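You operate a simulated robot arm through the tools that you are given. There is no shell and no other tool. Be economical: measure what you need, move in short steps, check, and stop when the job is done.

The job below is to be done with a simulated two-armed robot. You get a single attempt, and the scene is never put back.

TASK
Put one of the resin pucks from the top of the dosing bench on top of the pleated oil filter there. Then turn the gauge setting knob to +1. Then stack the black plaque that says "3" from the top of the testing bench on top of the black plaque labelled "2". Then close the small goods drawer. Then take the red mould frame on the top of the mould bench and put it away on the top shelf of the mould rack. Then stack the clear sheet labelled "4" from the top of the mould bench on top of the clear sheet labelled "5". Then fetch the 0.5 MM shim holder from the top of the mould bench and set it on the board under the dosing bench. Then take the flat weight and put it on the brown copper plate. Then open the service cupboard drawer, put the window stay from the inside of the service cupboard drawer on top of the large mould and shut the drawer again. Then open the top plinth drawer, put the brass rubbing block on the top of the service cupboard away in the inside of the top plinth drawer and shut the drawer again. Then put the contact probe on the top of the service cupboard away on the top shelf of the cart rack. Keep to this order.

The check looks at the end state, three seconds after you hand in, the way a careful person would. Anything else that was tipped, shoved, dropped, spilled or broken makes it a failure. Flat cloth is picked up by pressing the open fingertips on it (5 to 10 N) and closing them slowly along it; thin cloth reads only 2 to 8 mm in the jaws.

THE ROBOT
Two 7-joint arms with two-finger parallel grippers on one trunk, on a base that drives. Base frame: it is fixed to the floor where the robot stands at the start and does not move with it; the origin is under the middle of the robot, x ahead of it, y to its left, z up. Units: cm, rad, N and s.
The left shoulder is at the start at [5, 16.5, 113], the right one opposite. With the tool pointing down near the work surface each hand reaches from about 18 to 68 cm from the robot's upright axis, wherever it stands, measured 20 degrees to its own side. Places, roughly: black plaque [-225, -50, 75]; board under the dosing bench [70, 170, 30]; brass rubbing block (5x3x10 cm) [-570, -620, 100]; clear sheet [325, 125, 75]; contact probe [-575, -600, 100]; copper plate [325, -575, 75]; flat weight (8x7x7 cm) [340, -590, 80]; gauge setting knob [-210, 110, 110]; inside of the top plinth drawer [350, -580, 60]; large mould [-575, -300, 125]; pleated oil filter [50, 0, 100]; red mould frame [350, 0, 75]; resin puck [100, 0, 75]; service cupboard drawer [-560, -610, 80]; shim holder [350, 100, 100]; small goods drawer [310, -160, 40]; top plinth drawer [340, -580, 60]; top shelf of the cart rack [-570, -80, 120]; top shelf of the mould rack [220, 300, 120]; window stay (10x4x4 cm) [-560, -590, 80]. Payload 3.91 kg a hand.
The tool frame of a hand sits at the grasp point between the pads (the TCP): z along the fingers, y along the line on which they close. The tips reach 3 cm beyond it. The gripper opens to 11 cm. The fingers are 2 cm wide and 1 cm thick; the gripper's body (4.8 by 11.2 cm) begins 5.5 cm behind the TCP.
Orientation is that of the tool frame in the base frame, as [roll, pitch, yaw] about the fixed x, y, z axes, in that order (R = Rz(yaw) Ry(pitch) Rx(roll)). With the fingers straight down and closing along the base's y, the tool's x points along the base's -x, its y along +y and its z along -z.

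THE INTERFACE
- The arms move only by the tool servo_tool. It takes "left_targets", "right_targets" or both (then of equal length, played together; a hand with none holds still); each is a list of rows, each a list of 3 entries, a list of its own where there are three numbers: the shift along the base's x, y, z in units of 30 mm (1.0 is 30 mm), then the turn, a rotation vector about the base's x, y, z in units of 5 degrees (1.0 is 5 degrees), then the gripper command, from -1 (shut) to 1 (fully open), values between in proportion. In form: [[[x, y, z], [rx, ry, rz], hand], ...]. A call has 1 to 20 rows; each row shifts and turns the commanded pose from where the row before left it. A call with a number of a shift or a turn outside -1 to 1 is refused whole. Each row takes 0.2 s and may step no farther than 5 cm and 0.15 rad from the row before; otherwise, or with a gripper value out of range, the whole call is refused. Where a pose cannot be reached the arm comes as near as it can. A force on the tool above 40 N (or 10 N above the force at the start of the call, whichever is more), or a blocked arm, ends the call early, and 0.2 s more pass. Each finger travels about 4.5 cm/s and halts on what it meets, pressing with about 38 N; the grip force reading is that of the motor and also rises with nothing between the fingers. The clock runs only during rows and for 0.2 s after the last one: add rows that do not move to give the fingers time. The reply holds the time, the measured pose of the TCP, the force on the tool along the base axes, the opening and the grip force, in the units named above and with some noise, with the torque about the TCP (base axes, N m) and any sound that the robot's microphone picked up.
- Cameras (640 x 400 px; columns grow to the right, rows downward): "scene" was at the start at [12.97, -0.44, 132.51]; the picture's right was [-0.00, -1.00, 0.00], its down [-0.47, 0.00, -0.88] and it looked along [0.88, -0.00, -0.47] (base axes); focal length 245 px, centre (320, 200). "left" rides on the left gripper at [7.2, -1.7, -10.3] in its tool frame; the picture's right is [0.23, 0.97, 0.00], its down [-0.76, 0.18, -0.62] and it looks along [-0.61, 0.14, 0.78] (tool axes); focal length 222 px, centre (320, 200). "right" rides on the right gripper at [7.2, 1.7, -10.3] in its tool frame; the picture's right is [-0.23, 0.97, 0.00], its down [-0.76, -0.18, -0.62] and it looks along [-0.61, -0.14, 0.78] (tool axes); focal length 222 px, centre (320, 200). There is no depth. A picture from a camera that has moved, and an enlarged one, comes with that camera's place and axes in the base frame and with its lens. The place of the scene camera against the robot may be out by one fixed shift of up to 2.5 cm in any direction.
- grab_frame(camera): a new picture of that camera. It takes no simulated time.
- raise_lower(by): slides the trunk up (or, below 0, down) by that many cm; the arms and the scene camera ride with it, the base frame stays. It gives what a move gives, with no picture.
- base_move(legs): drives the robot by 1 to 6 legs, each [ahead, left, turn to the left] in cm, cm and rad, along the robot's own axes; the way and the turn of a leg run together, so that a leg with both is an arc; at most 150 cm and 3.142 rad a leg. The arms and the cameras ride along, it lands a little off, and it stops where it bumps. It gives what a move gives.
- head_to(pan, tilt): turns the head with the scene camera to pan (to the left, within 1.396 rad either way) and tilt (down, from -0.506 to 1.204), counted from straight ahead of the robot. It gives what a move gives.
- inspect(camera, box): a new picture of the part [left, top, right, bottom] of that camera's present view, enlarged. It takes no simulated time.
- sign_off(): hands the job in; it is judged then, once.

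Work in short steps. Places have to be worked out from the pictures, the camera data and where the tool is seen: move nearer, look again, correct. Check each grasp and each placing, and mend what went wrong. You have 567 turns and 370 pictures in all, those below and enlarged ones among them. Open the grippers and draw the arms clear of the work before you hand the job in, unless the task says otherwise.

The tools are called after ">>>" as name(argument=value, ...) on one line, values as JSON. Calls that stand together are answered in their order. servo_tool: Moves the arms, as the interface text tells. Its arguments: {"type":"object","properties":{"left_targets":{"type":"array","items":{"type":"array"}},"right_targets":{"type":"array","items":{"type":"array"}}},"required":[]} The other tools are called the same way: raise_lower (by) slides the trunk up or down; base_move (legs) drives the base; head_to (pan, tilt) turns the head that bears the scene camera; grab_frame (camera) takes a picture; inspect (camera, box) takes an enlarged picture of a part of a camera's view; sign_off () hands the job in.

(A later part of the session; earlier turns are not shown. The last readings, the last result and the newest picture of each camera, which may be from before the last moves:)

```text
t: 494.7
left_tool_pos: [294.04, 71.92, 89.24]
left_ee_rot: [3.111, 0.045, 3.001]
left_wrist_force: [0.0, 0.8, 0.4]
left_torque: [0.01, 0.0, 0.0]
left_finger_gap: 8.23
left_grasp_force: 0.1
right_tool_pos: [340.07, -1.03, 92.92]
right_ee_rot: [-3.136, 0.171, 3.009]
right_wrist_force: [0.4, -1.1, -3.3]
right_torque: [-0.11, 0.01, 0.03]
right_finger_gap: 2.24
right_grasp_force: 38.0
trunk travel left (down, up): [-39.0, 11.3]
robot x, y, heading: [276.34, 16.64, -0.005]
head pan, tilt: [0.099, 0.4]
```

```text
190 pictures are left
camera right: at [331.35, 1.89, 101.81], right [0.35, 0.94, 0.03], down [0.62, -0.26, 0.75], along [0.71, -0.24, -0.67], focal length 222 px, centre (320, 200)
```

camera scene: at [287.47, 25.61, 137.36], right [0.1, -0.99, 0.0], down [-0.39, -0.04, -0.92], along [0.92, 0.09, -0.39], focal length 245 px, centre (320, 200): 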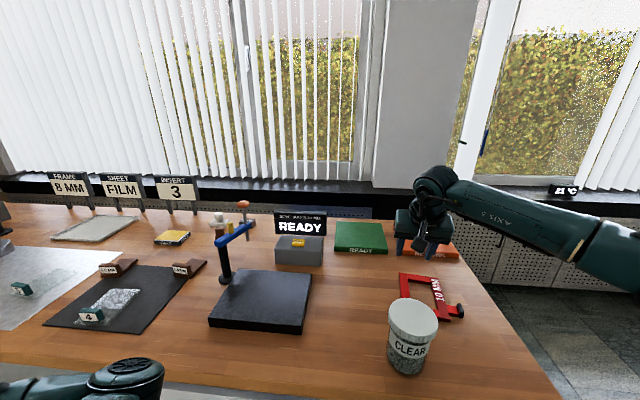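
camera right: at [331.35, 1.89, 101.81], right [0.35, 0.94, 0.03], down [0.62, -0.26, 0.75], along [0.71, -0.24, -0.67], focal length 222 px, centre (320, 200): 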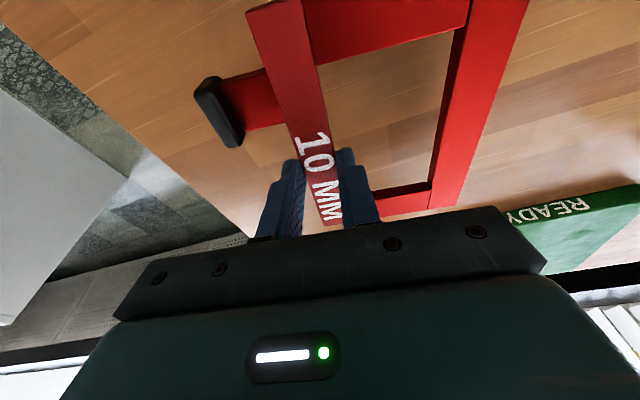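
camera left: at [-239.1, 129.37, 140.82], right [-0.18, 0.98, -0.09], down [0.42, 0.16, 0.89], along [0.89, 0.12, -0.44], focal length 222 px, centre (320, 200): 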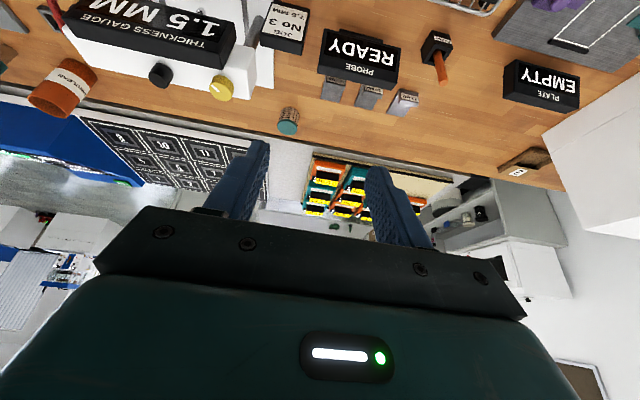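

The frame is held (2.24 cm bar, about 3.3 N). I'm lifting it high and backing away to go to the mould rack near [220, 300].

>>> servo_tool(right_targets=[[[0, 0, 0.9], [0, 0, 0], -0.8], [[0, 0, 0.9], [0, 0, 0], -0.8], [[0, 0, 0.9], [0, 0, 0], -0.8], [[0, 0, 0.9], [0, 0, 0], -0.8], [[0, 0, 0.9], [0, 0, 0], -0.8], [[-0.2, 0, 0.9], [0, 0, 0], -0.8], [[-0.4, 0, 0.9], [0, 0, 0], -0.8], [[-0.6, 0, 0.9], [0, 0, 0], -0.8], [[-0.8, 0, 0.3], [0, 0, 0.7], -0.8], [[-0.8, 0, 0], [0, 0, 0.7], -0.8]])

>>> base_move(legs=[[-60, 0, 0]])

>>> head_to(pan=1.1, tilt=0.3)

>>> grab_frame(camera="scene")

```text
t: 496.9
left_tool_pos: [294.02, 71.7, 89.3]
left_ee_rot: [3.112, 0.048, 3.0]
left_wrist_force: [-0.3, 0.0, 0.9]
left_torque: [0.0, -0.01, -0.02]
left_finger_gap: 8.25
left_grasp_force: 0.1
right_tool_pos: [331.54, -0.96, 115.5]
right_ee_rot: [-3.136, 0.172, 3.136]
right_wrist_force: [-0.2, 0.1, -3.3]
right_torque: [-0.09, 0.0, -0.02]
right_finger_gap: 2.25
right_grasp_force: 38.0
trunk travel left (down, up): [-39.0, 11.3]
robot x, y, heading: [276.64, 17.09, 0.003]
head pan, tilt: [0.099, 0.4]
```

```text
t: 500.3
left_tool_pos: [233.63, 71.84, 89.14]
left_ee_rot: [3.112, 0.048, 3.001]
left_wrist_force: [0.0, 0.1, -0.2]
left_torque: [-0.01, 0.0, 0.0]
left_finger_gap: 8.24
left_grasp_force: 0.1
right_tool_pos: [271.47, -0.78, 115.48]
right_ee_rot: [-3.138, 0.174, 3.134]
right_wrist_force: [-0.2, 0.3, -3.0]
right_torque: [-0.09, -0.05, 0.01]
right_finger_gap: 2.25
right_grasp_force: 38.1
trunk travel left (down, up): [-39.0, 11.3]
robot x, y, heading: [216.22, 16.82, 0.005]
head pan, tilt: [0.099, 0.4]
```

```text
t: 501.6
left_tool_pos: [233.7, 71.77, 89.11]
left_ee_rot: [3.112, 0.047, 3.002]
left_wrist_force: [0.5, 0.1, -0.7]
left_torque: [0.03, 0.0, 0.0]
left_finger_gap: 8.25
left_grasp_force: 0.1
right_tool_pos: [271.43, -0.92, 115.48]
right_ee_rot: [-3.136, 0.174, 3.136]
right_wrist_force: [-0.2, -1.4, -3.2]
right_torque: [-0.06, -0.04, 0.03]
right_finger_gap: 2.26
right_grasp_force: 38.0
trunk travel left (down, up): [-39.0, 11.3]
robot x, y, heading: [216.35, 16.56, 0.001]
head pan, tilt: [1.1, 0.3]
```

```text
189 pictures are left
camera scene: at [224.33, 24.5, 138.28], right [0.89, -0.45, 0.0], down [-0.13, -0.26, -0.96], along [0.43, 0.85, -0.3], focal length 245 px, centre (320, 200)
```

scene: 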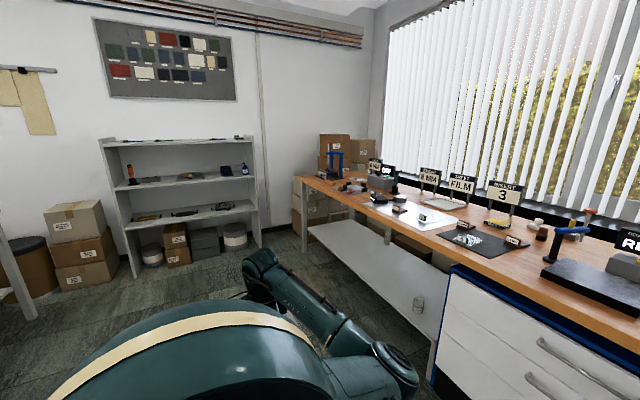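

The mould rack stands at y ≈ 283, x 163–276, with its top board near z 121. I'm turning to face +y, raising the trunk and driving toward it.

>>> base_move(legs=[[0, 0, 1.57], [150, 0, 0], [20, 0, 0]])

>>> raise_lower(by=11)

>>> head_to(pan=0.0, tilt=0.3)

>>> grab_frame(camera="scene")

```text
t: 514.0
left_tool_pos: [162.3, 203.17, 89.18]
left_ee_rot: [3.111, 0.045, -1.722]
left_wrist_force: [-0.2, -0.3, 0.5]
left_torque: [-0.05, -0.02, 0.02]
left_finger_gap: 8.27
left_grasp_force: 0.1
right_tool_pos: [235.28, 240.19, 115.43]
right_ee_rot: [-3.138, 0.172, -1.59]
right_wrist_force: [0.5, 0.8, -3.0]
right_torque: [0.01, -0.11, 0.04]
right_finger_gap: 2.24
right_grasp_force: 37.8
trunk travel left (down, up): [-39.0, 11.3]
robot x, y, heading: [217.18, 185.11, 1.565]
head pan, tilt: [1.1, 0.3]
```

```text
t: 515.4
left_tool_pos: [162.3, 203.01, 100.2]
left_ee_rot: [3.111, 0.046, -1.721]
left_wrist_force: [0.3, -0.6, 0.5]
left_torque: [0.04, 0.02, 0.0]
left_finger_gap: 8.27
left_grasp_force: 0.0
right_tool_pos: [235.31, 240.06, 126.41]
right_ee_rot: [-3.136, 0.173, -1.589]
right_wrist_force: [-0.5, 0.0, -3.5]
right_torque: [0.04, -0.1, -0.01]
right_finger_gap: 2.22
right_grasp_force: 38.1
trunk travel left (down, up): [-50.0, 0.3]
robot x, y, heading: [217.62, 185.33, 1.563]
head pan, tilt: [1.1, 0.3]
```

```text
t: 516.7
left_tool_pos: [162.36, 203.15, 100.18]
left_ee_rot: [3.113, 0.048, -1.721]
left_wrist_force: [0.1, -0.2, 0.0]
left_torque: [0.01, 0.0, 0.02]
left_finger_gap: 8.22
left_grasp_force: 0.0
right_tool_pos: [235.26, 240.13, 126.39]
right_ee_rot: [-3.136, 0.174, -1.588]
right_wrist_force: [-0.1, 0.3, -2.5]
right_torque: [0.01, -0.07, 0.01]
right_finger_gap: 2.26
right_grasp_force: 37.7
trunk travel left (down, up): [-50.0, 0.3]
robot x, y, heading: [217.49, 184.5, 1.561]
head pan, tilt: [0.0, 0.3]
```

```text
188 pictures are left
camera scene: at [218.3, 196.86, 149.28], right [1.0, -0.01, 0.0], down [0.0, -0.3, -0.96], along [0.01, 0.96, -0.3], focal length 245 px, centre (320, 200)
```

scene: 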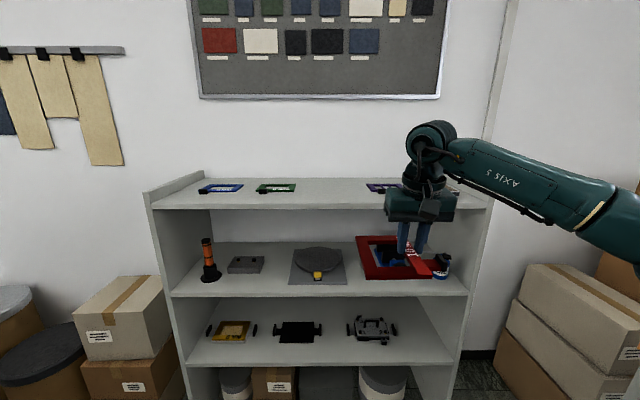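

The top board holds blue, green and purple frames with a 30 cm gap near x 208–239. I'm shifting left 9, raising the hand and moving in to look.

>>> servo_tool(right_targets=[[[0, -0.3, 0.9], [0, 0, 0], -0.8], [[0, -0.3, 0.9], [0, 0, 0], -0.8], [[0, -0.3, 0.9], [0, 0, 0], -0.8]])

>>> base_move(legs=[[0, 9, 0.008], [45, 0, 0]])

>>> grab_frame(camera="scene")

>>> grab_frame(camera="right")

```text
t: 517.5
left_tool_pos: [162.2, 203.09, 100.19]
left_ee_rot: [3.111, 0.046, -1.721]
left_wrist_force: [-0.1, 0.2, -0.1]
left_torque: [0.02, 0.01, 0.01]
left_finger_gap: 8.25
left_grasp_force: 0.0
right_tool_pos: [235.45, 237.17, 134.67]
right_ee_rot: [-3.137, 0.174, -1.587]
right_wrist_force: [-0.6, -0.2, -3.4]
right_torque: [0.02, -0.1, 0.0]
right_finger_gap: 2.24
right_grasp_force: 38.4
trunk travel left (down, up): [-50.0, 0.3]
robot x, y, heading: [217.16, 185.14, 1.558]
head pan, tilt: [0.0, 0.3]
```

```text
t: 521.3
left_tool_pos: [153.1, 248.23, 100.3]
left_ee_rot: [3.113, 0.047, -1.713]
left_wrist_force: [-0.8, 0.9, -0.4]
left_torque: [-0.01, -0.01, -0.02]
left_finger_gap: 8.22
left_grasp_force: 0.1
right_tool_pos: [226.03, 283.1, 134.56]
right_ee_rot: [-3.136, 0.173, -1.579]
right_wrist_force: [0.6, 0.2, -2.8]
right_torque: [0.0, -0.12, -0.01]
right_finger_gap: 2.24
right_grasp_force: 38.0
trunk travel left (down, up): [-50.0, 0.3]
robot x, y, heading: [208.53, 230.54, 1.572]
head pan, tilt: [0.0, 0.3]
```

```text
187 pictures are left
camera scene: at [209.17, 242.47, 149.28], right [1.0, 0.0, 0.0], down [0.0, -0.3, -0.96], along [0.0, 0.96, -0.3], focal length 245 px, centre (320, 200)
```

scene: 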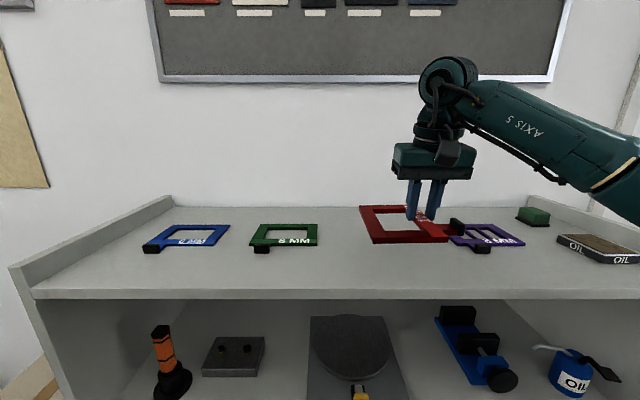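

```text
186 pictures are left
camera right: at [224.01, 274.18, 143.45], right [-0.97, 0.23, 0.03], down [0.18, 0.64, 0.75], along [0.15, 0.73, -0.67], focal length 222 px, centre (320, 200)
```

right: 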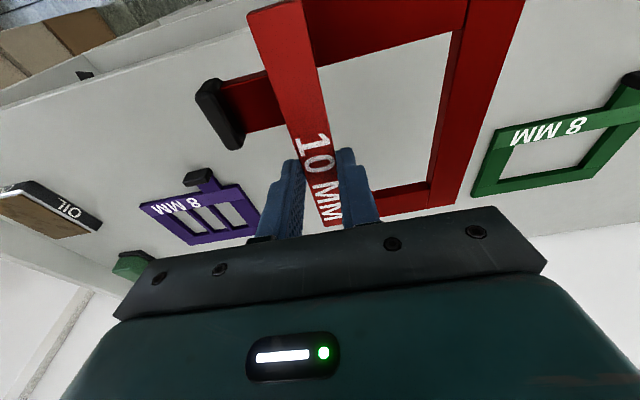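

The gap between green (ends x 206.5) and purple (starts x 238.5) fits. I'm driving 11 cm closer, then moving the frame to TCP [224.8, 298.5] and down to z 127.

>>> base_move(legs=[[11, 0, 0]])

>>> servo_tool(right_targets=[[[-0.15, 0.5, 0], [0, 0, 0], -0.8], [[-0.15, 0.5, -0.3], [0, 0, 0], -0.8], [[-0.1, 0.4, -0.7], [0, 0, 0], -0.8], [[0, 0, -0.8], [0, 0, 0], -0.8], [[0, 0, -0.6], [0, 0, 0], -0.8]])

>>> inspect(camera="scene", box=[220, 180, 500, 340])

```text
t: 522.5
left_tool_pos: [153.1, 259.26, 100.14]
left_ee_rot: [3.113, 0.046, -1.713]
left_wrist_force: [1.0, 0.1, 0.1]
left_torque: [-0.01, 0.02, -0.03]
left_finger_gap: 8.25
left_grasp_force: 0.0
right_tool_pos: [226.04, 294.02, 134.55]
right_ee_rot: [-3.135, 0.172, -1.58]
right_wrist_force: [-0.1, 0.2, -3.8]
right_torque: [0.01, -0.14, -0.03]
right_finger_gap: 2.25
right_grasp_force: 38.1
trunk travel left (down, up): [-50.0, 0.3]
robot x, y, heading: [208.07, 241.24, 1.577]
head pan, tilt: [0.0, 0.3]
```

```text
t: 523.7
left_tool_pos: [153.19, 259.23, 100.17]
left_ee_rot: [3.114, 0.045, -1.711]
left_wrist_force: [-0.3, -0.8, 0.8]
left_torque: [0.02, 0.0, 0.01]
left_finger_gap: 8.24
left_grasp_force: 0.0
right_tool_pos: [224.87, 298.22, 127.45]
right_ee_rot: [-3.135, 0.171, -1.58]
right_wrist_force: [-0.5, 1.3, -3.0]
right_torque: [0.04, -0.09, -0.01]
right_finger_gap: 2.26
right_grasp_force: 38.0
trunk travel left (down, up): [-50.0, 0.3]
robot x, y, heading: [208.1, 241.67, 1.573]
head pan, tilt: [0.0, 0.3]
```

```text
2.29 times, centred on (360, 260) of scene
camera zoom: at [209.19, 253.36, 149.28], right [1.0, 0.0, 0.0], down [0.0, -0.3, -0.96], along [0.0, 0.96, -0.3], focal length 560 px, centre (229, 63)
```

zoom: 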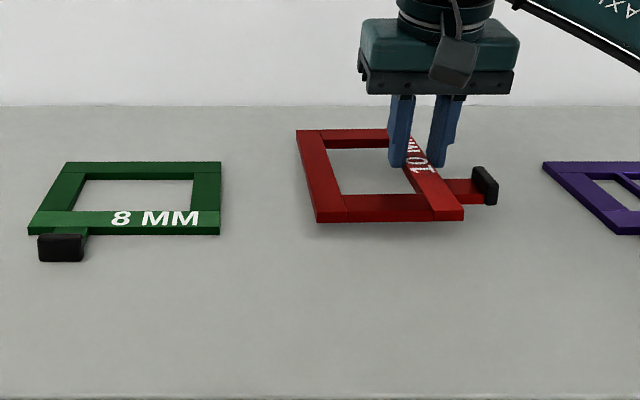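

It's well placed between green and purple, close above the board. I'm lowering until it touches.

>>> servo_tool(right_targets=[[[0, 0, -0.3], [0, 0, 0], -0.8], [[0, 0, -0.2], [0, 0, 0], -0.8], [[0, 0, -0.15], [0, 0, 0], -0.8], [[0, 0, -0.1], [0, 0, 0], -0.8], [[0, 0, 0], [0, 0, 0], -0.8]])

>>> inspect(camera="scene", box=[320, 200, 460, 300])

```text
t: 524.9
left_tool_pos: [153.1, 259.17, 100.2]
left_ee_rot: [3.113, 0.048, -1.712]
left_wrist_force: [0.2, -0.3, -1.4]
left_torque: [0.02, 0.02, -0.02]
left_finger_gap: 8.25
left_grasp_force: 0.1
right_tool_pos: [224.72, 298.11, 125.33]
right_ee_rot: [-3.139, 0.176, -1.58]
right_wrist_force: [1.8, 3.7, 11.4]
right_torque: [-0.88, -0.04, -0.01]
right_finger_gap: 2.28
right_grasp_force: 38.6
trunk travel left (down, up): [-50.0, 0.3]
robot x, y, heading: [208.26, 241.48, 1.572]
head pan, tilt: [0.0, 0.3]
```

```text
4.00 times, centred on (390, 250) of scene
camera zoom: at [209.16, 253.29, 149.31], right [1.0, 0.0, 0.0], down [0.0, -0.3, -0.96], along [0.0, 0.96, -0.3], focal length 980 px, centre (40, 0)
```

zoom: 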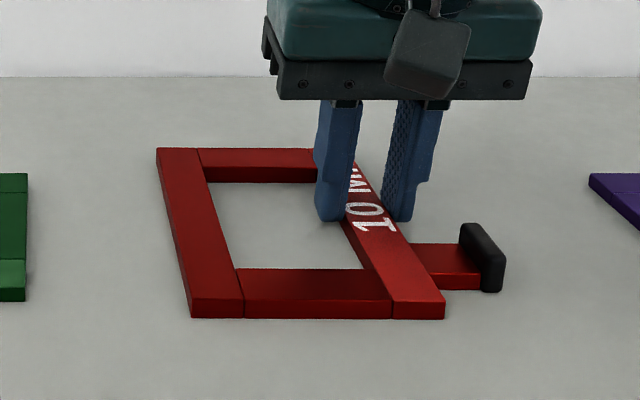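

Contact and level. I'm opening the fingers and rising.

>>> servo_tool(right_targets=[[[0, 0, 0.02], [0, 0, 0], -0.4], [[0, 0, 0], [0, 0, 0], -0.1], [[0, 0, 0], [0, 0, 0], -0.1], [[0, 0, 0.5], [0, 0, 0], -0.1], [[0, 0, 0.9], [0, 0, 0], -0.1], [[0, 0, 0.9], [0, 0, 0], 0], [[0, -0.8, 0.5], [0, 0, 0], 0], [[0, -0.9, 0], [0, 0, 0], 0], [[0, -0.9, 0], [0, 0, 0], 0]])

>>> inspect(camera="scene", box=[220, 180, 500, 340])

```text
t: 526.9
left_tool_pos: [153.07, 259.0, 100.19]
left_ee_rot: [3.113, 0.047, -1.712]
left_wrist_force: [-0.6, -0.2, -0.2]
left_torque: [-0.02, 0.03, -0.01]
left_finger_gap: 8.23
left_grasp_force: 0.1
right_tool_pos: [224.72, 290.14, 133.62]
right_ee_rot: [-3.137, 0.174, -1.58]
right_wrist_force: [0.4, 0.6, 0.5]
right_torque: [-0.01, -0.01, -0.03]
right_finger_gap: 5.52
right_grasp_force: 0.2
trunk travel left (down, up): [-50.0, 0.3]
robot x, y, heading: [208.32, 241.55, 1.568]
head pan, tilt: [0.0, 0.3]
```

```text
2.29 times, centred on (360, 260) of scene
camera zoom: at [209.19, 253.25, 149.29], right [1.0, 0.0, 0.0], down [0.0, -0.3, -0.96], along [0.0, 0.96, -0.3], focal length 560 px, centre (229, 63)
```

zoom: 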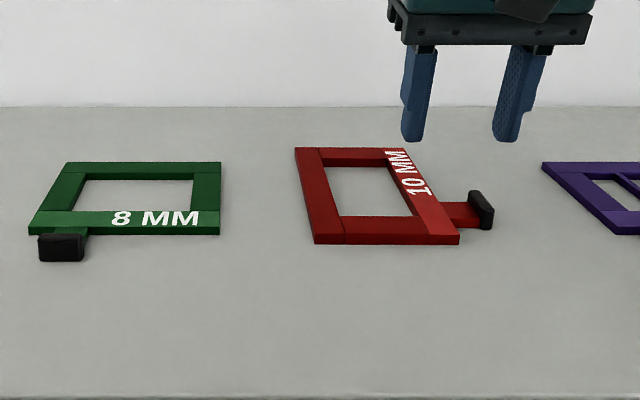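

The red frame is stored. Next are the clear sheets 4 ([325, 86]) and 5 ([331, 114]). I'm backing off, turning to +x and driving in front of them.

>>> base_move(legs=[[-55, 0, 0], [0, 0, -1.568], [35, -75, 0]])

>>> head_to(pan=0.0, tilt=0.5)

>>> grab_frame(camera="scene")

```text
t: 540.5
left_tool_pos: [260.6, 166.75, 100.08]
left_ee_rot: [3.112, 0.047, 3.006]
left_wrist_force: [0.3, 0.1, -0.3]
left_torque: [-0.03, -0.03, 0.0]
left_finger_gap: 8.27
left_grasp_force: 0.1
right_tool_pos: [292.2, 95.42, 133.58]
right_ee_rot: [-3.136, 0.173, 3.137]
right_wrist_force: [-0.2, -0.9, -0.1]
right_torque: [0.02, 0.0, 0.0]
right_finger_gap: 5.5
right_grasp_force: 0.1
trunk travel left (down, up): [-50.0, 0.3]
robot x, y, heading: [243.46, 111.38, 0.01]
head pan, tilt: [0.0, 0.3]
```

```text
t: 541.2
left_tool_pos: [260.64, 166.8, 100.08]
left_ee_rot: [3.112, 0.049, 3.006]
left_wrist_force: [0.1, 0.9, 0.0]
left_torque: [-0.03, 0.03, 0.03]
left_finger_gap: 8.26
left_grasp_force: 0.0
right_tool_pos: [292.26, 95.35, 133.63]
right_ee_rot: [-3.138, 0.172, 3.139]
right_wrist_force: [-1.0, 0.2, 0.6]
right_torque: [0.01, -0.02, -0.01]
right_finger_gap: 5.5
right_grasp_force: 0.0
trunk travel left (down, up): [-50.0, 0.3]
robot x, y, heading: [243.42, 111.12, 0.004]
head pan, tilt: [0.0, 0.499]
```

```text
182 pictures are left
camera scene: at [256.3, 111.13, 147.45], right [0.01, -1.0, 0.0], down [-0.48, 0.0, -0.88], along [0.88, 0.0, -0.48], focal length 245 px, centre (320, 200)
```

scene: 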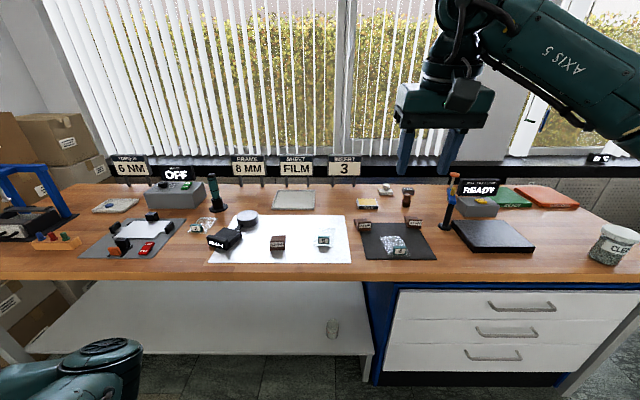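

>>> inspect(camera="scene", box=[300, 205, 440, 275])

>>> inspect(camera="scene", box=[170, 180, 450, 280])

```text
4.57 times, centred on (370, 240) of scene
camera zoom: at [256.3, 111.13, 147.45], right [0.01, -1.0, 0.0], down [-0.48, 0.0, -0.88], along [0.88, 0.0, -0.48], focal length 1119 px, centre (91, 17)
```

zoom: 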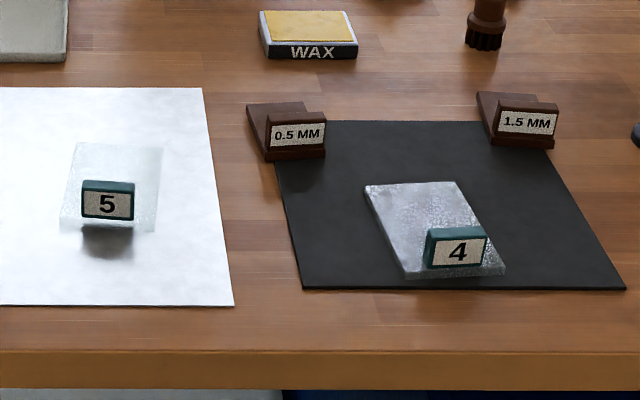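

```text
2.29 times, centred on (310, 230) of scene
camera zoom: at [256.3, 111.13, 147.45], right [0.01, -1.0, 0.0], down [-0.48, 0.0, -0.88], along [0.88, 0.0, -0.48], focal length 560 px, centre (343, 131)
```

zoom: 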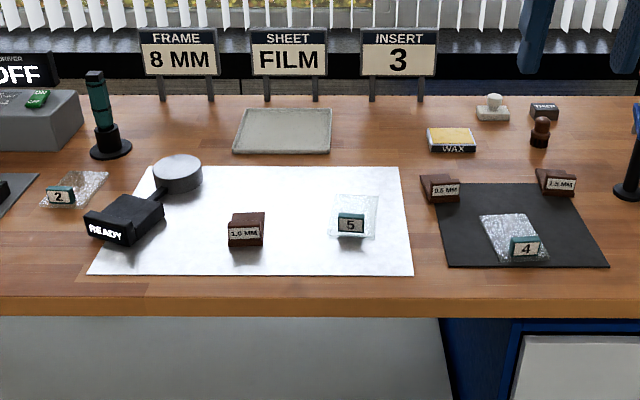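

Sheets 4 and 5 are clear plates about 8×11 cm with an upright tag at the near end. Plate 4 is centred at [328.4, 83] (+4°), and plate 5 spans x 328–340, y 105.5–113.7 (-5.5°). I'm driving in and hovering above plate 4.

>>> base_move(legs=[[32, 5, 0]])

>>> servo_tool(right_targets=[[[0, -0.9, -0.6], [0, -0.3, 0.4], 1], [[0, -0.9, -0.7], [0, -0.3, 0.4], 1], [[0, -0.9, -0.8], [0, -0.3, 0], 1], [[0, -0.9, -0.9], [0, 0, 0], 1], [[0.2, -0.9, -0.9], [0, 0, 0], 1], [[0.3, -0.8, -0.9], [0, 0, 0], 1], [[0.2, 0, -0.9], [0, 0, 0], 1], [[0, 0, -0.9], [0, 0, 0], 1], [[0, 0, -0.9], [0, 0, 0], 1]])

>>> grab_frame(camera="right")

```text
t: 543.4
left_tool_pos: [292.93, 171.96, 100.2]
left_ee_rot: [3.111, 0.045, 3.005]
left_wrist_force: [0.1, -0.5, -1.0]
left_torque: [0.01, 0.0, -0.02]
left_finger_gap: 8.25
left_grasp_force: 0.1
right_tool_pos: [324.54, 100.37, 133.64]
right_ee_rot: [-3.136, 0.172, 3.139]
right_wrist_force: [0.5, -0.2, -1.0]
right_torque: [0.02, 0.01, 0.01]
right_finger_gap: 5.5
right_grasp_force: 0.1
trunk travel left (down, up): [-50.0, 0.3]
robot x, y, heading: [275.94, 116.3, 0.006]
head pan, tilt: [0.0, 0.499]
```

```text
t: 545.4
left_tool_pos: [292.88, 171.81, 100.26]
left_ee_rot: [3.112, 0.049, 3.006]
left_wrist_force: [-0.3, 0.0, 0.2]
left_torque: [0.02, -0.01, -0.02]
left_finger_gap: 8.26
left_grasp_force: 0.0
right_tool_pos: [326.78, 84.63, 111.1]
right_ee_rot: [-3.131, 0.251, -3.073]
right_wrist_force: [0.2, 0.1, -0.7]
right_torque: [0.02, 0.03, 0.01]
right_finger_gap: 10.97
right_grasp_force: 0.1
trunk travel left (down, up): [-50.0, 0.3]
robot x, y, heading: [275.44, 116.61, 0.007]
head pan, tilt: [0.0, 0.499]
```

```text
179 pictures are left
camera right: at [316.95, 85.72, 119.23], right [0.16, 0.99, 0.05], down [0.59, -0.13, 0.8], along [0.79, -0.09, -0.6], focal length 222 px, centre (320, 200)
```

right: 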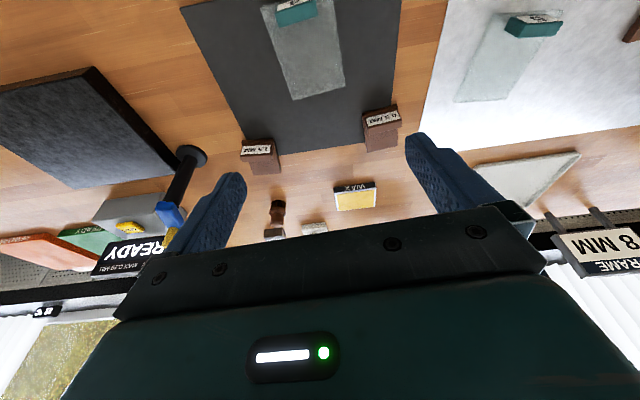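

Plate 4's centre refines to [328.4, 84.1]. I'm lowering over it.

>>> servo_tool(right_targets=[[[0.3, -0.17, -0.8], [0, 0, 0], 1], [[0, 0, -0.9], [0, 0, 0], 1], [[0, 0, -0.9], [0, 0, 0], 1], [[0, 0, -0.9], [0, 0, 0], 1], [[0, 0, -0.9], [0, 0, 0], 1], [[0, 0, -0.9], [0, 0, 0], 1], [[0, 0, -0.9], [0, 0, 0], 1], [[0, 0, -0.5], [0, 0, 0], 1]])

>>> grab_frame(camera="right")

```text
t: 547.2
left_tool_pos: [292.94, 171.87, 100.18]
left_ee_rot: [3.112, 0.046, 3.006]
left_wrist_force: [0.4, -1.3, 0.6]
left_torque: [0.0, 0.0, -0.02]
left_finger_gap: 8.24
left_grasp_force: 0.1
right_tool_pos: [327.5, 84.16, 91.04]
right_ee_rot: [-3.133, 0.251, -3.073]
right_wrist_force: [0.0, 0.4, -0.3]
right_torque: [0.01, -0.02, 0.03]
right_finger_gap: 10.99
right_grasp_force: 0.1
trunk travel left (down, up): [-50.0, 0.3]
robot x, y, heading: [275.76, 116.82, 0.014]
head pan, tilt: [0.0, 0.499]
```

```text
178 pictures are left
camera right: at [317.7, 85.21, 99.15], right [0.15, 0.99, 0.05], down [0.59, -0.13, 0.79], along [0.79, -0.09, -0.61], focal length 222 px, centre (320, 200)
```

right: 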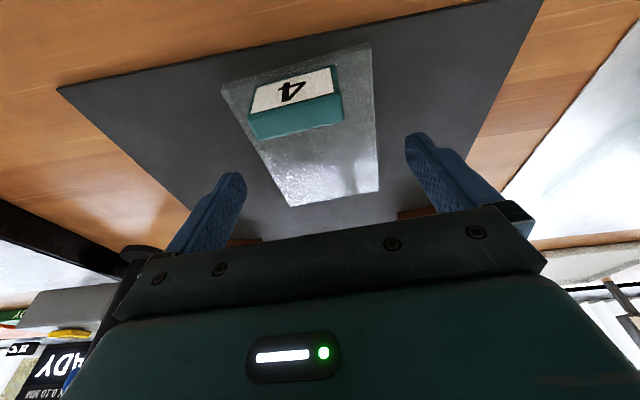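

The fingers straddle the plate. I'm easing down to contact.

>>> servo_tool(right_targets=[[[0, 0, -0.3], [0, 0, 0], 1], [[0, 0, -0.15], [0, 0, 0], 1], [[0, 0, -0.08], [0, 0, 0], 1], [[0, 0, -0.06], [0, 0, 0], 1]])

```text
t: 548.2
left_tool_pos: [292.8, 171.88, 100.32]
left_ee_rot: [3.111, 0.048, 3.005]
left_wrist_force: [-0.1, -0.6, 0.4]
left_torque: [0.0, -0.02, 0.0]
left_finger_gap: 8.21
left_grasp_force: 0.1
right_tool_pos: [327.45, 84.21, 89.59]
right_ee_rot: [-3.134, 0.256, -3.073]
right_wrist_force: [-3.6, -1.8, 16.9]
right_torque: [0.89, 0.27, 0.44]
right_finger_gap: 10.93
right_grasp_force: 0.1
trunk travel left (down, up): [-50.0, 0.3]
robot x, y, heading: [275.56, 116.57, 0.007]
head pan, tilt: [0.0, 0.499]
```

Contact at 89.6. I'm raising slightly, gripping and lifting.

>>> servo_tool(right_targets=[[[0, 0, 0.08], [0, 0, 0], 0.7], [[0, 0, 0], [0, 0, 0], 0.4], [[0, 0, 0], [0, 0, 0], 0.1], [[0, 0, 0], [0, 0, 0], 0.1], [[0, 0, 0], [0, 0, 0], 0.1], [[0, 0, 0.2], [0, 0, 0], 0.1], [[0, 0, 0.5], [0, 0, 0], 0.1], [[0, 0, 0.7], [0, 0, 0], 0.1], [[0, 0, 0], [0, 0, 0], 0.1]])

>>> grab_frame(camera="right")

```text
t: 550.2
left_tool_pos: [292.8, 171.87, 100.19]
left_ee_rot: [3.111, 0.047, 3.004]
left_wrist_force: [-0.3, 0.2, -0.8]
left_torque: [0.01, 0.02, -0.03]
left_finger_gap: 8.28
left_grasp_force: 0.1
right_tool_pos: [327.51, 84.13, 93.68]
right_ee_rot: [-3.133, 0.253, -3.073]
right_wrist_force: [-0.5, 0.1, -0.7]
right_torque: [0.0, 0.01, 0.0]
right_finger_gap: 7.93
right_grasp_force: 37.8
trunk travel left (down, up): [-50.0, 0.3]
robot x, y, heading: [275.83, 116.36, 0.005]
head pan, tilt: [0.0, 0.499]
```

```text
177 pictures are left
camera right: at [317.75, 85.15, 101.92], right [0.16, 0.99, 0.05], down [0.59, -0.13, 0.79], along [0.79, -0.09, -0.61], focal length 222 px, centre (320, 200)
```

right: 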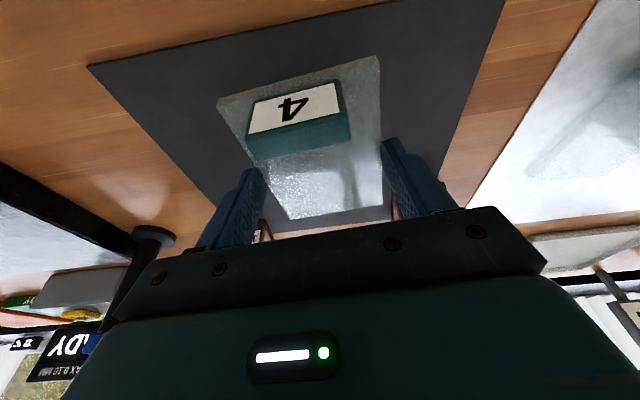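

Plate 4 is held. I'm lifting it, turning it 11° clockwise to match plate 5 and moving it above at TCP [334.8, 110].

>>> servo_tool(right_targets=[[[0, 0, 0.9], [0, 0, 0], 0.1], [[0, 0, 0.9], [0, 0, 0], 0.1], [[0, 0.5, 0.9], [0, 0, -0.5], 0.1], [[0, 0.9, 0.6], [0, 0, -0.6], 0.1], [[0.3, 0.9, 0.2], [0, 0, -0.6], 0.1], [[0.3, 0.9, 0], [0, 0, -0.5], 0.1], [[0.3, 0.9, 0], [0, 0, 0], 0.1], [[0.3, 0.9, 0], [0, 0, 0], 0.1], [[0.3, 0.9, 0], [0, 0, 0], 0.1], [[0.3, 0.9, 0], [0, 0, 0], 0.1], [[0.3, 0.9, 0], [0, 0, 0], 0.1], [[0.33, 0.93, 0], [0, 0, 0], 0.1]])

>>> grab_frame(camera="right")

>>> inspect(camera="scene", box=[260, 200, 420, 300])

```text
t: 552.8
left_tool_pos: [292.93, 171.91, 100.13]
left_ee_rot: [3.112, 0.046, 3.004]
left_wrist_force: [0.4, -0.2, -0.1]
left_torque: [0.02, 0.03, -0.02]
left_finger_gap: 8.24
left_grasp_force: 0.0
right_tool_pos: [334.75, 110.14, 104.22]
right_ee_rot: [-3.133, 0.252, 3.016]
right_wrist_force: [0.0, 0.4, -0.5]
right_torque: [-0.03, 0.03, -0.02]
right_finger_gap: 7.92
right_grasp_force: 37.9
trunk travel left (down, up): [-50.0, 0.3]
robot x, y, heading: [275.45, 116.86, 0.003]
head pan, tilt: [0.0, 0.499]
```

```text
176 pictures are left
camera right: at [325.42, 113.07, 112.44], right [0.34, 0.94, 0.05], down [0.56, -0.24, 0.79], along [0.76, -0.24, -0.6], focal length 222 px, centre (320, 200)
```

right: 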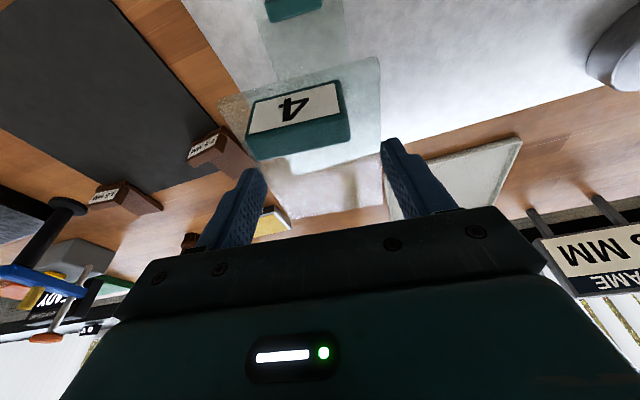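

```text
4.00 times, centred on (340, 250) of scene
camera zoom: at [288.58, 116.36, 147.44], right [0.01, -1.0, 0.0], down [-0.48, 0.0, -0.88], along [0.88, 0.01, -0.48], focal length 980 px, centre (240, 0)
```

zoom: 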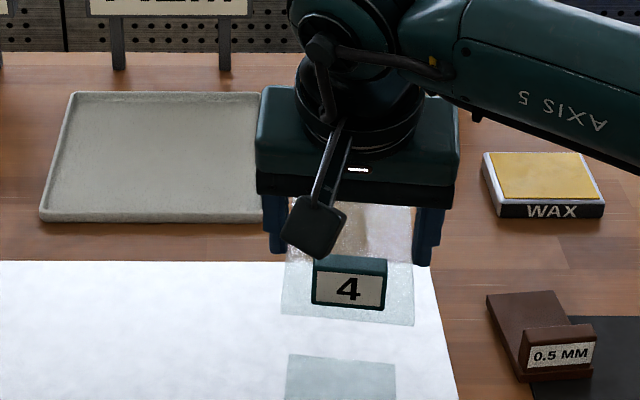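

I need to see plate 5's tag too, so I'm zooming lower.

>>> inspect(camera="scene", box=[280, 250, 420, 350])

```text
4.00 times, centred on (350, 300) of scene
camera zoom: at [288.58, 116.36, 147.44], right [0.01, -1.0, 0.0], down [-0.48, 0.0, -0.88], along [0.88, 0.01, -0.48], focal length 980 px, centre (200, -200)
```

zoom: 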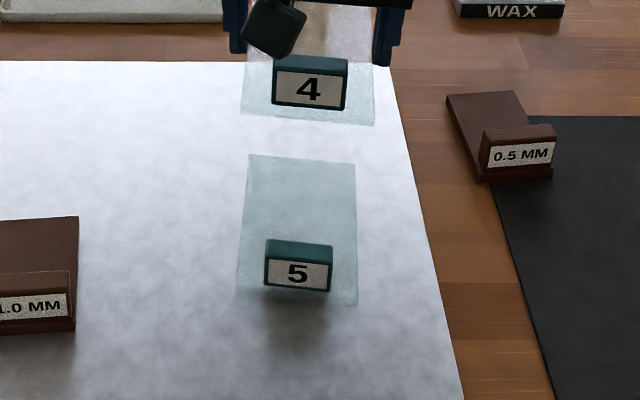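

Plate 5's tag occupies x 328.7–330.2, so I'm moving plate 4 0.65 cm further in (+x) and descending.

>>> servo_tool(right_targets=[[[0.22, 0.03, -0.6], [0, 0, 0], 0.1], [[0, 0, -0.9], [0, 0, 0], 0.1], [[0, 0, -0.9], [0, 0, 0], 0.1], [[0, 0, -0.9], [0, 0, 0], 0.1], [[0, 0, -0.6], [0, 0, 0], 0.1], [[0, 0, 0], [0, 0, 0], 0.1]])

>>> inspect(camera="scene", box=[310, 270, 390, 330])

```text
t: 554.2
left_tool_pos: [292.92, 171.89, 100.21]
left_ee_rot: [3.113, 0.047, 3.006]
left_wrist_force: [0.0, 0.3, 0.2]
left_torque: [0.03, 0.0, -0.01]
left_finger_gap: 8.25
left_grasp_force: 0.0
right_tool_pos: [335.52, 109.97, 92.49]
right_ee_rot: [-3.135, 0.251, 3.018]
right_wrist_force: [0.1, 0.4, -1.3]
right_torque: [0.01, -0.03, 0.01]
right_finger_gap: 7.92
right_grasp_force: 38.4
trunk travel left (down, up): [-50.0, 0.3]
robot x, y, heading: [275.52, 116.5, 0.001]
head pan, tilt: [0.0, 0.499]
```

```text
6.67 times, centred on (350, 300) of scene
camera zoom: at [288.56, 116.27, 147.45], right [0.01, -1.0, 0.0], down [-0.48, 0.0, -0.88], along [0.88, 0.01, -0.48], focal length 1632 px, centre (120, -467)
```

zoom: 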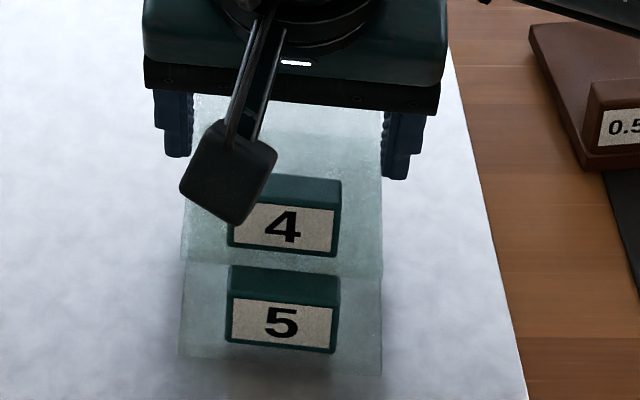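

Aligned nicely behind tag 5. I'm lowering gently to contact.

>>> servo_tool(right_targets=[[[0, 0, -0.3], [0, 0, 0], 0.1], [[0, 0, -0.15], [0, 0, 0], 0.1], [[0, 0, -0.1], [0, 0, 0], 0.1], [[0, 0, -0.06], [0, 0, 0], 0.1], [[0, 0, 0], [0, 0, 0], 0.1]])

```text
t: 555.4
left_tool_pos: [292.89, 171.84, 100.16]
left_ee_rot: [3.112, 0.048, 3.005]
left_wrist_force: [-0.2, 0.2, -0.7]
left_torque: [-0.01, 0.0, 0.01]
left_finger_gap: 8.26
left_grasp_force: 0.0
right_tool_pos: [335.42, 109.88, 90.56]
right_ee_rot: [-3.134, 0.251, 3.019]
right_wrist_force: [0.8, 0.4, -0.3]
right_torque: [0.02, 0.0, 0.0]
right_finger_gap: 7.9
right_grasp_force: 38.1
trunk travel left (down, up): [-50.0, 0.3]
robot x, y, heading: [275.6, 116.6, 0.008]
head pan, tilt: [0.0, 0.499]
```

>>> servo_tool(right_targets=[[[0, 0, -0.07], [0, 0, 0], 0.1], [[0, 0, -0.07], [0, 0, 0], 0.1], [[0, 0, 0], [0, 0, 0], 0.1]])

>>> inspect(camera="scene", box=[310, 270, 390, 330])

```text
t: 556.2
left_tool_pos: [292.94, 171.88, 100.13]
left_ee_rot: [3.113, 0.048, 3.005]
left_wrist_force: [-0.1, -0.5, -0.2]
left_torque: [0.0, 0.02, -0.02]
left_finger_gap: 8.25
left_grasp_force: 0.2
right_tool_pos: [335.39, 110.2, 90.25]
right_ee_rot: [-3.132, 0.251, 3.018]
right_wrist_force: [0.2, 0.8, -0.5]
right_torque: [-0.05, 0.02, -0.04]
right_finger_gap: 7.92
right_grasp_force: 38.2
trunk travel left (down, up): [-50.0, 0.3]
robot x, y, heading: [275.44, 116.68, 0.009]
head pan, tilt: [0.0, 0.499]
```

```text
6.67 times, centred on (350, 300) of scene
camera zoom: at [288.57, 116.27, 147.45], right [0.01, -1.0, 0.0], down [-0.48, 0.0, -0.88], along [0.88, 0.01, -0.48], focal length 1632 px, centre (120, -467)
```

zoom: 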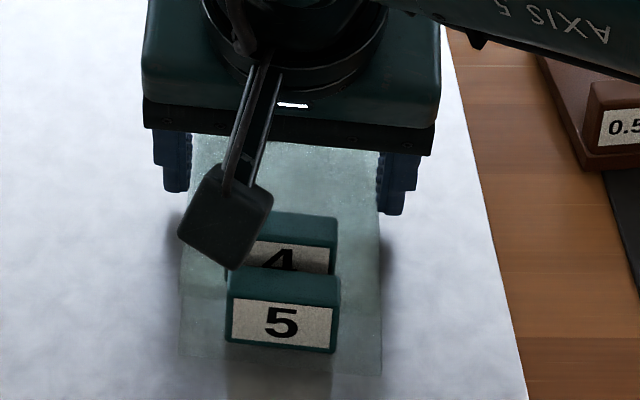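

Still no contact, so I'm continuing down in tiny steps.

>>> servo_tool(right_targets=[[[0, 0, -0.06], [0, 0, 0], 0.1], [[0, 0, -0.06], [0, 0, 0], 0.1], [[0, 0, -0.05], [0, 0, 0], 0.1], [[0, 0, 0], [0, 0, 0], 0.1]])

```text
t: 557.2
left_tool_pos: [292.65, 171.82, 100.26]
left_ee_rot: [3.111, 0.049, 3.005]
left_wrist_force: [-0.3, -0.2, -0.2]
left_torque: [-0.03, 0.0, -0.01]
left_finger_gap: 8.25
left_grasp_force: 0.1
right_tool_pos: [335.38, 110.03, 90.18]
right_ee_rot: [-3.136, 0.26, 3.017]
right_wrist_force: [-0.8, -2.1, 26.5]
right_torque: [-0.12, 0.2, 0.04]
right_finger_gap: 7.91
right_grasp_force: 37.7
trunk travel left (down, up): [-50.0, 0.3]
robot x, y, heading: [275.67, 116.84, 0.005]
head pan, tilt: [0.0, 0.499]
```

Contact. I'm relieving, opening and rising.

>>> servo_tool(right_targets=[[[0, 0, 0.1], [0, 0, 0], 0.1], [[0, 0, 0], [0, 0, 0], 0.5], [[0, 0, 0], [0, 0, 0], 0.8], [[0, 0, 0], [0, 0, 0], 1], [[0, 0, 0.3], [0, 0, 0], 1], [[0, 0, 0.9], [0, 0, 0], 1], [[0, 0, 0.9], [0, 0, 0], 1], [[0, 0, 0.9], [0, 0, 0], 1], [[0, -0.5, 0.9], [0, 0, 0.5], 1], [[0, -0.6, 0], [0, 0, 0.5], 1]])

>>> inspect(camera="scene", box=[290, 250, 430, 340])

```text
t: 559.4
left_tool_pos: [292.87, 171.83, 100.16]
left_ee_rot: [3.113, 0.047, 3.007]
left_wrist_force: [0.0, 0.0, -0.3]
left_torque: [0.0, -0.02, 0.02]
left_finger_gap: 8.24
left_grasp_force: 0.0
right_tool_pos: [335.38, 106.71, 101.75]
right_ee_rot: [-3.133, 0.252, 3.104]
right_wrist_force: [0.3, -0.3, 0.9]
right_torque: [0.02, 0.03, 0.05]
right_finger_gap: 10.99
right_grasp_force: 0.0
trunk travel left (down, up): [-50.0, 0.3]
robot x, y, heading: [275.4, 116.75, 0.007]
head pan, tilt: [0.0, 0.499]
```

```text
4.44 times, centred on (360, 295) of scene
camera zoom: at [288.57, 116.23, 147.45], right [0.01, -1.0, 0.0], down [-0.48, 0.0, -0.88], along [0.88, 0.01, -0.48], focal length 1088 px, centre (142, -222)
```

zoom: 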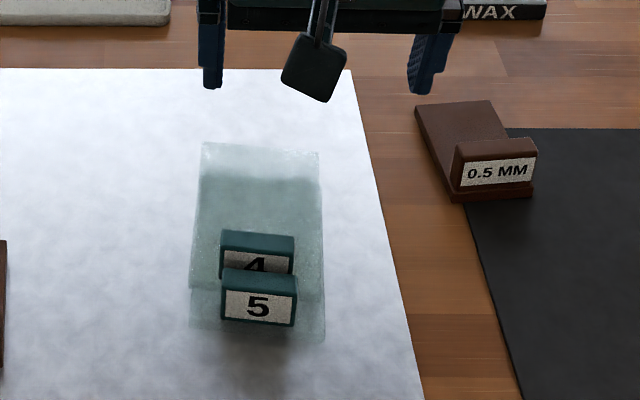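

Sheet 4 lies on 5. Next is the 0.5 MM shim holder: its base spans x 338–346.5, y 91–97. I'm shifting the base right, lowering the trunk a bit and moving the hand above it with 20° tilt.

>>> servo_tool(right_targets=[[[-0.3, 0, 0.9], [0, -1, 0.7], 0.7], [[-0.3, 0, 0.9], [0, 0, 0.6], 0.7]])

>>> base_move(legs=[[0, -8, 0]])

>>> raise_lower(by=-6)

>>> servo_tool(right_targets=[[[0.6, -0.4, 0], [0, 0, 0], 0.7], [[0.6, -0.4, 0], [0, 0, 0], 0.7], [[0.6, -0.4, 0], [0, 0, 0], 0.7]])

>>> grab_frame(camera="right")

```text
t: 560.0
left_tool_pos: [292.83, 171.88, 100.17]
left_ee_rot: [3.113, 0.047, 3.006]
left_wrist_force: [0.2, 1.0, 0.0]
left_torque: [0.04, 0.0, 0.0]
left_finger_gap: 8.24
left_grasp_force: 0.0
right_tool_pos: [333.56, 106.8, 107.1]
right_ee_rot: [-3.134, 0.338, -3.063]
right_wrist_force: [0.6, 0.7, -0.3]
right_torque: [0.02, 0.03, -0.01]
right_finger_gap: 9.34
right_grasp_force: 0.0
trunk travel left (down, up): [-50.0, 0.3]
robot x, y, heading: [275.45, 116.57, 0.01]
head pan, tilt: [0.0, 0.499]
```

```text
t: 561.4
left_tool_pos: [293.05, 163.89, 100.3]
left_ee_rot: [3.11, 0.047, 3.004]
left_wrist_force: [-0.6, -0.1, 0.5]
left_torque: [0.0, -0.02, -0.01]
left_finger_gap: 8.25
left_grasp_force: 0.1
right_tool_pos: [333.66, 98.96, 107.09]
right_ee_rot: [-3.135, 0.339, -3.065]
right_wrist_force: [-0.3, 0.4, 0.6]
right_torque: [-0.01, 0.01, -0.03]
right_finger_gap: 9.37
right_grasp_force: 0.0
trunk travel left (down, up): [-50.0, 0.3]
robot x, y, heading: [275.47, 108.45, 0.007]
head pan, tilt: [0.0, 0.499]
```

```text
t: 562.4
left_tool_pos: [293.01, 163.97, 94.15]
left_ee_rot: [3.113, 0.047, 3.005]
left_wrist_force: [0.4, 1.2, -0.3]
left_torque: [0.0, -0.02, 0.01]
left_finger_gap: 8.25
left_grasp_force: 0.1
right_tool_pos: [333.51, 98.86, 101.26]
right_ee_rot: [-3.131, 0.339, -3.064]
right_wrist_force: [0.8, -0.4, 0.6]
right_torque: [-0.02, 0.03, -0.02]
right_finger_gap: 9.38
right_grasp_force: 0.1
trunk travel left (down, up): [-44.0, 6.3]
robot x, y, heading: [275.5, 108.83, 0.008]
head pan, tilt: [0.0, 0.499]
```

```text
t: 563.1
left_tool_pos: [292.94, 163.91, 94.15]
left_ee_rot: [3.111, 0.047, 3.006]
left_wrist_force: [0.6, -0.4, 0.3]
left_torque: [-0.03, -0.02, 0.02]
left_finger_gap: 8.25
left_grasp_force: 0.1
right_tool_pos: [339.04, 95.19, 101.1]
right_ee_rot: [-3.135, 0.339, -3.063]
right_wrist_force: [-0.2, -0.4, -0.3]
right_torque: [0.02, -0.01, -0.02]
right_finger_gap: 9.35
right_grasp_force: 0.0
trunk travel left (down, up): [-44.0, 6.3]
robot x, y, heading: [275.37, 108.6, 0.004]
head pan, tilt: [0.0, 0.499]
```

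```text
170 pictures are left
camera right: at [328.6, 96.23, 108.47], right [0.14, 0.99, 0.07], down [0.52, -0.13, 0.84], along [0.84, -0.08, -0.54], focal length 222 px, centre (320, 200)
```

right: 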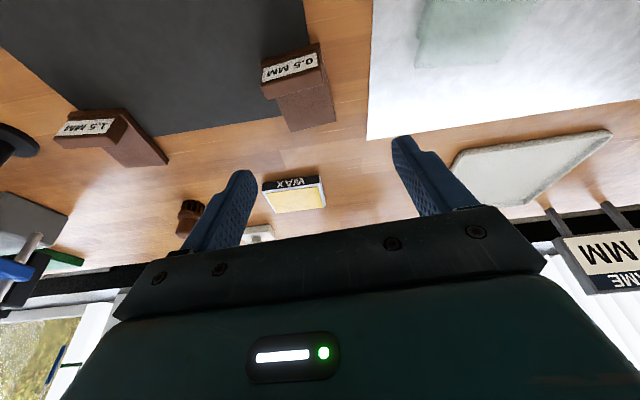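

Base centre y is 94.2. I'm aligning TCP to [340.3, 94.2] and lowering.

>>> servo_tool(right_targets=[[[0.42, -0.33, -0.5], [0, 0, 0], 0.7], [[0, 0, -0.9], [0, 0, 0], 0.7], [[0, 0, -0.9], [0, 0, 0], 0.7], [[0, 0, -0.8], [0, 0, 0], 0.7], [[0, 0, -0.4], [0, 0, 0], 0.7], [[0, 0, -0.2], [0, 0, 0], 0.7]])

>>> grab_frame(camera="right")

```text
t: 564.5
left_tool_pos: [292.88, 164.08, 94.13]
left_ee_rot: [3.113, 0.047, 3.005]
left_wrist_force: [0.7, -0.1, -1.0]
left_torque: [0.0, 0.01, 0.0]
left_finger_gap: 8.25
left_grasp_force: 0.0
right_tool_pos: [340.32, 94.24, 90.12]
right_ee_rot: [-3.132, 0.337, -3.064]
right_wrist_force: [0.1, -0.3, 0.3]
right_torque: [0.0, -0.01, 0.0]
right_finger_gap: 9.35
right_grasp_force: 0.0
trunk travel left (down, up): [-44.0, 6.3]
robot x, y, heading: [275.72, 108.47, 0.005]
head pan, tilt: [0.0, 0.499]
```

```text
169 pictures are left
camera right: at [329.83, 95.23, 97.33], right [0.14, 0.99, 0.07], down [0.52, -0.13, 0.84], along [0.84, -0.08, -0.53], focal length 222 px, centre (320, 200)
```

right: 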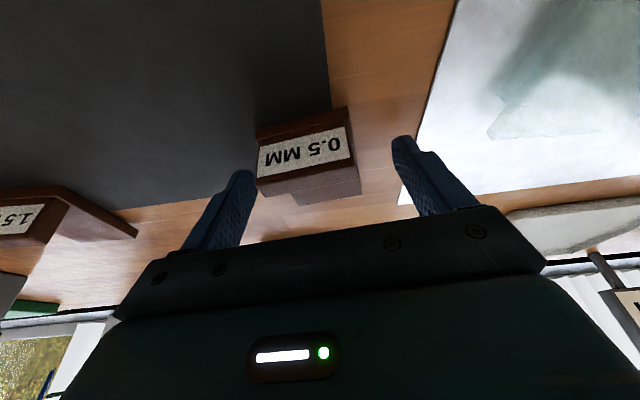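

The holder is between the fingers. I'm lowering the last bit and gripping.

>>> servo_tool(right_targets=[[[0, -0.05, -0.15], [0, 0, 0], 0.5], [[0, 0, -0.1], [0, 0, 0], 0.3], [[0, 0, 0], [0, 0, 0], 0.0], [[0, 0, 0], [0, 0, 0], -0.3], [[0, 0, 0], [0, 0, 0], -0.3], [[0, 0, 0], [0, 0, 0], -0.3]])

>>> servo_tool(right_targets=[[[0, 0, 0.2], [0, 0, 0], -0.3], [[0, 0, 0.5], [0, 0, 0], -0.3], [[0, 0, 0.7], [0, 0, 0], -0.3], [[0, 0, 0.9], [0, 0, 0], -0.3]])

>>> grab_frame(camera="right")

```text
t: 566.0
left_tool_pos: [292.93, 164.0, 94.08]
left_ee_rot: [3.112, 0.048, 3.006]
left_wrist_force: [-0.3, 0.4, -0.3]
left_torque: [-0.03, 0.01, 0.01]
left_finger_gap: 8.25
left_grasp_force: 0.1
right_tool_pos: [340.19, 94.2, 89.5]
right_ee_rot: [-3.134, 0.341, -3.065]
right_wrist_force: [0.9, -3.6, 15.4]
right_torque: [-0.58, -0.06, 0.02]
right_finger_gap: 5.52
right_grasp_force: 38.3
trunk travel left (down, up): [-44.0, 6.3]
robot x, y, heading: [275.65, 108.98, 0.007]
head pan, tilt: [0.0, 0.499]
```

```text
t: 567.0
left_tool_pos: [292.91, 163.97, 94.15]
left_ee_rot: [3.111, 0.047, 3.006]
left_wrist_force: [-0.2, -0.7, -0.3]
left_torque: [0.02, 0.04, -0.02]
left_finger_gap: 8.24
left_grasp_force: 0.1
right_tool_pos: [340.16, 94.2, 96.19]
right_ee_rot: [-3.135, 0.34, -3.065]
right_wrist_force: [0.5, -1.2, -0.2]
right_torque: [-0.02, -0.02, -0.01]
right_finger_gap: 5.5
right_grasp_force: 37.9
trunk travel left (down, up): [-44.0, 6.3]
robot x, y, heading: [275.48, 108.6, 0.003]
head pan, tilt: [0.0, 0.499]
```

```text
168 pictures are left
camera right: at [329.75, 95.13, 103.53], right [0.14, 0.99, 0.07], down [0.52, -0.13, 0.84], along [0.84, -0.08, -0.54], focal length 222 px, centre (320, 200)
```

right: 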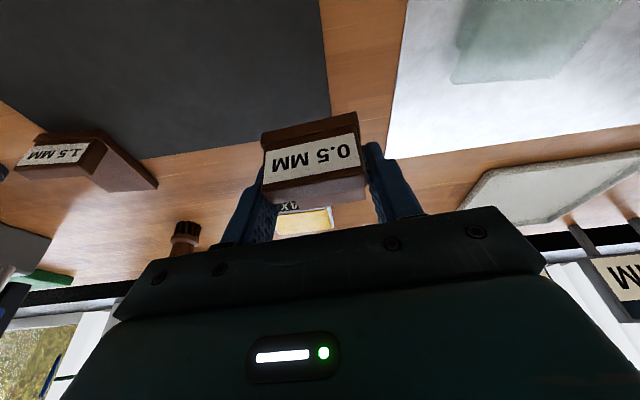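

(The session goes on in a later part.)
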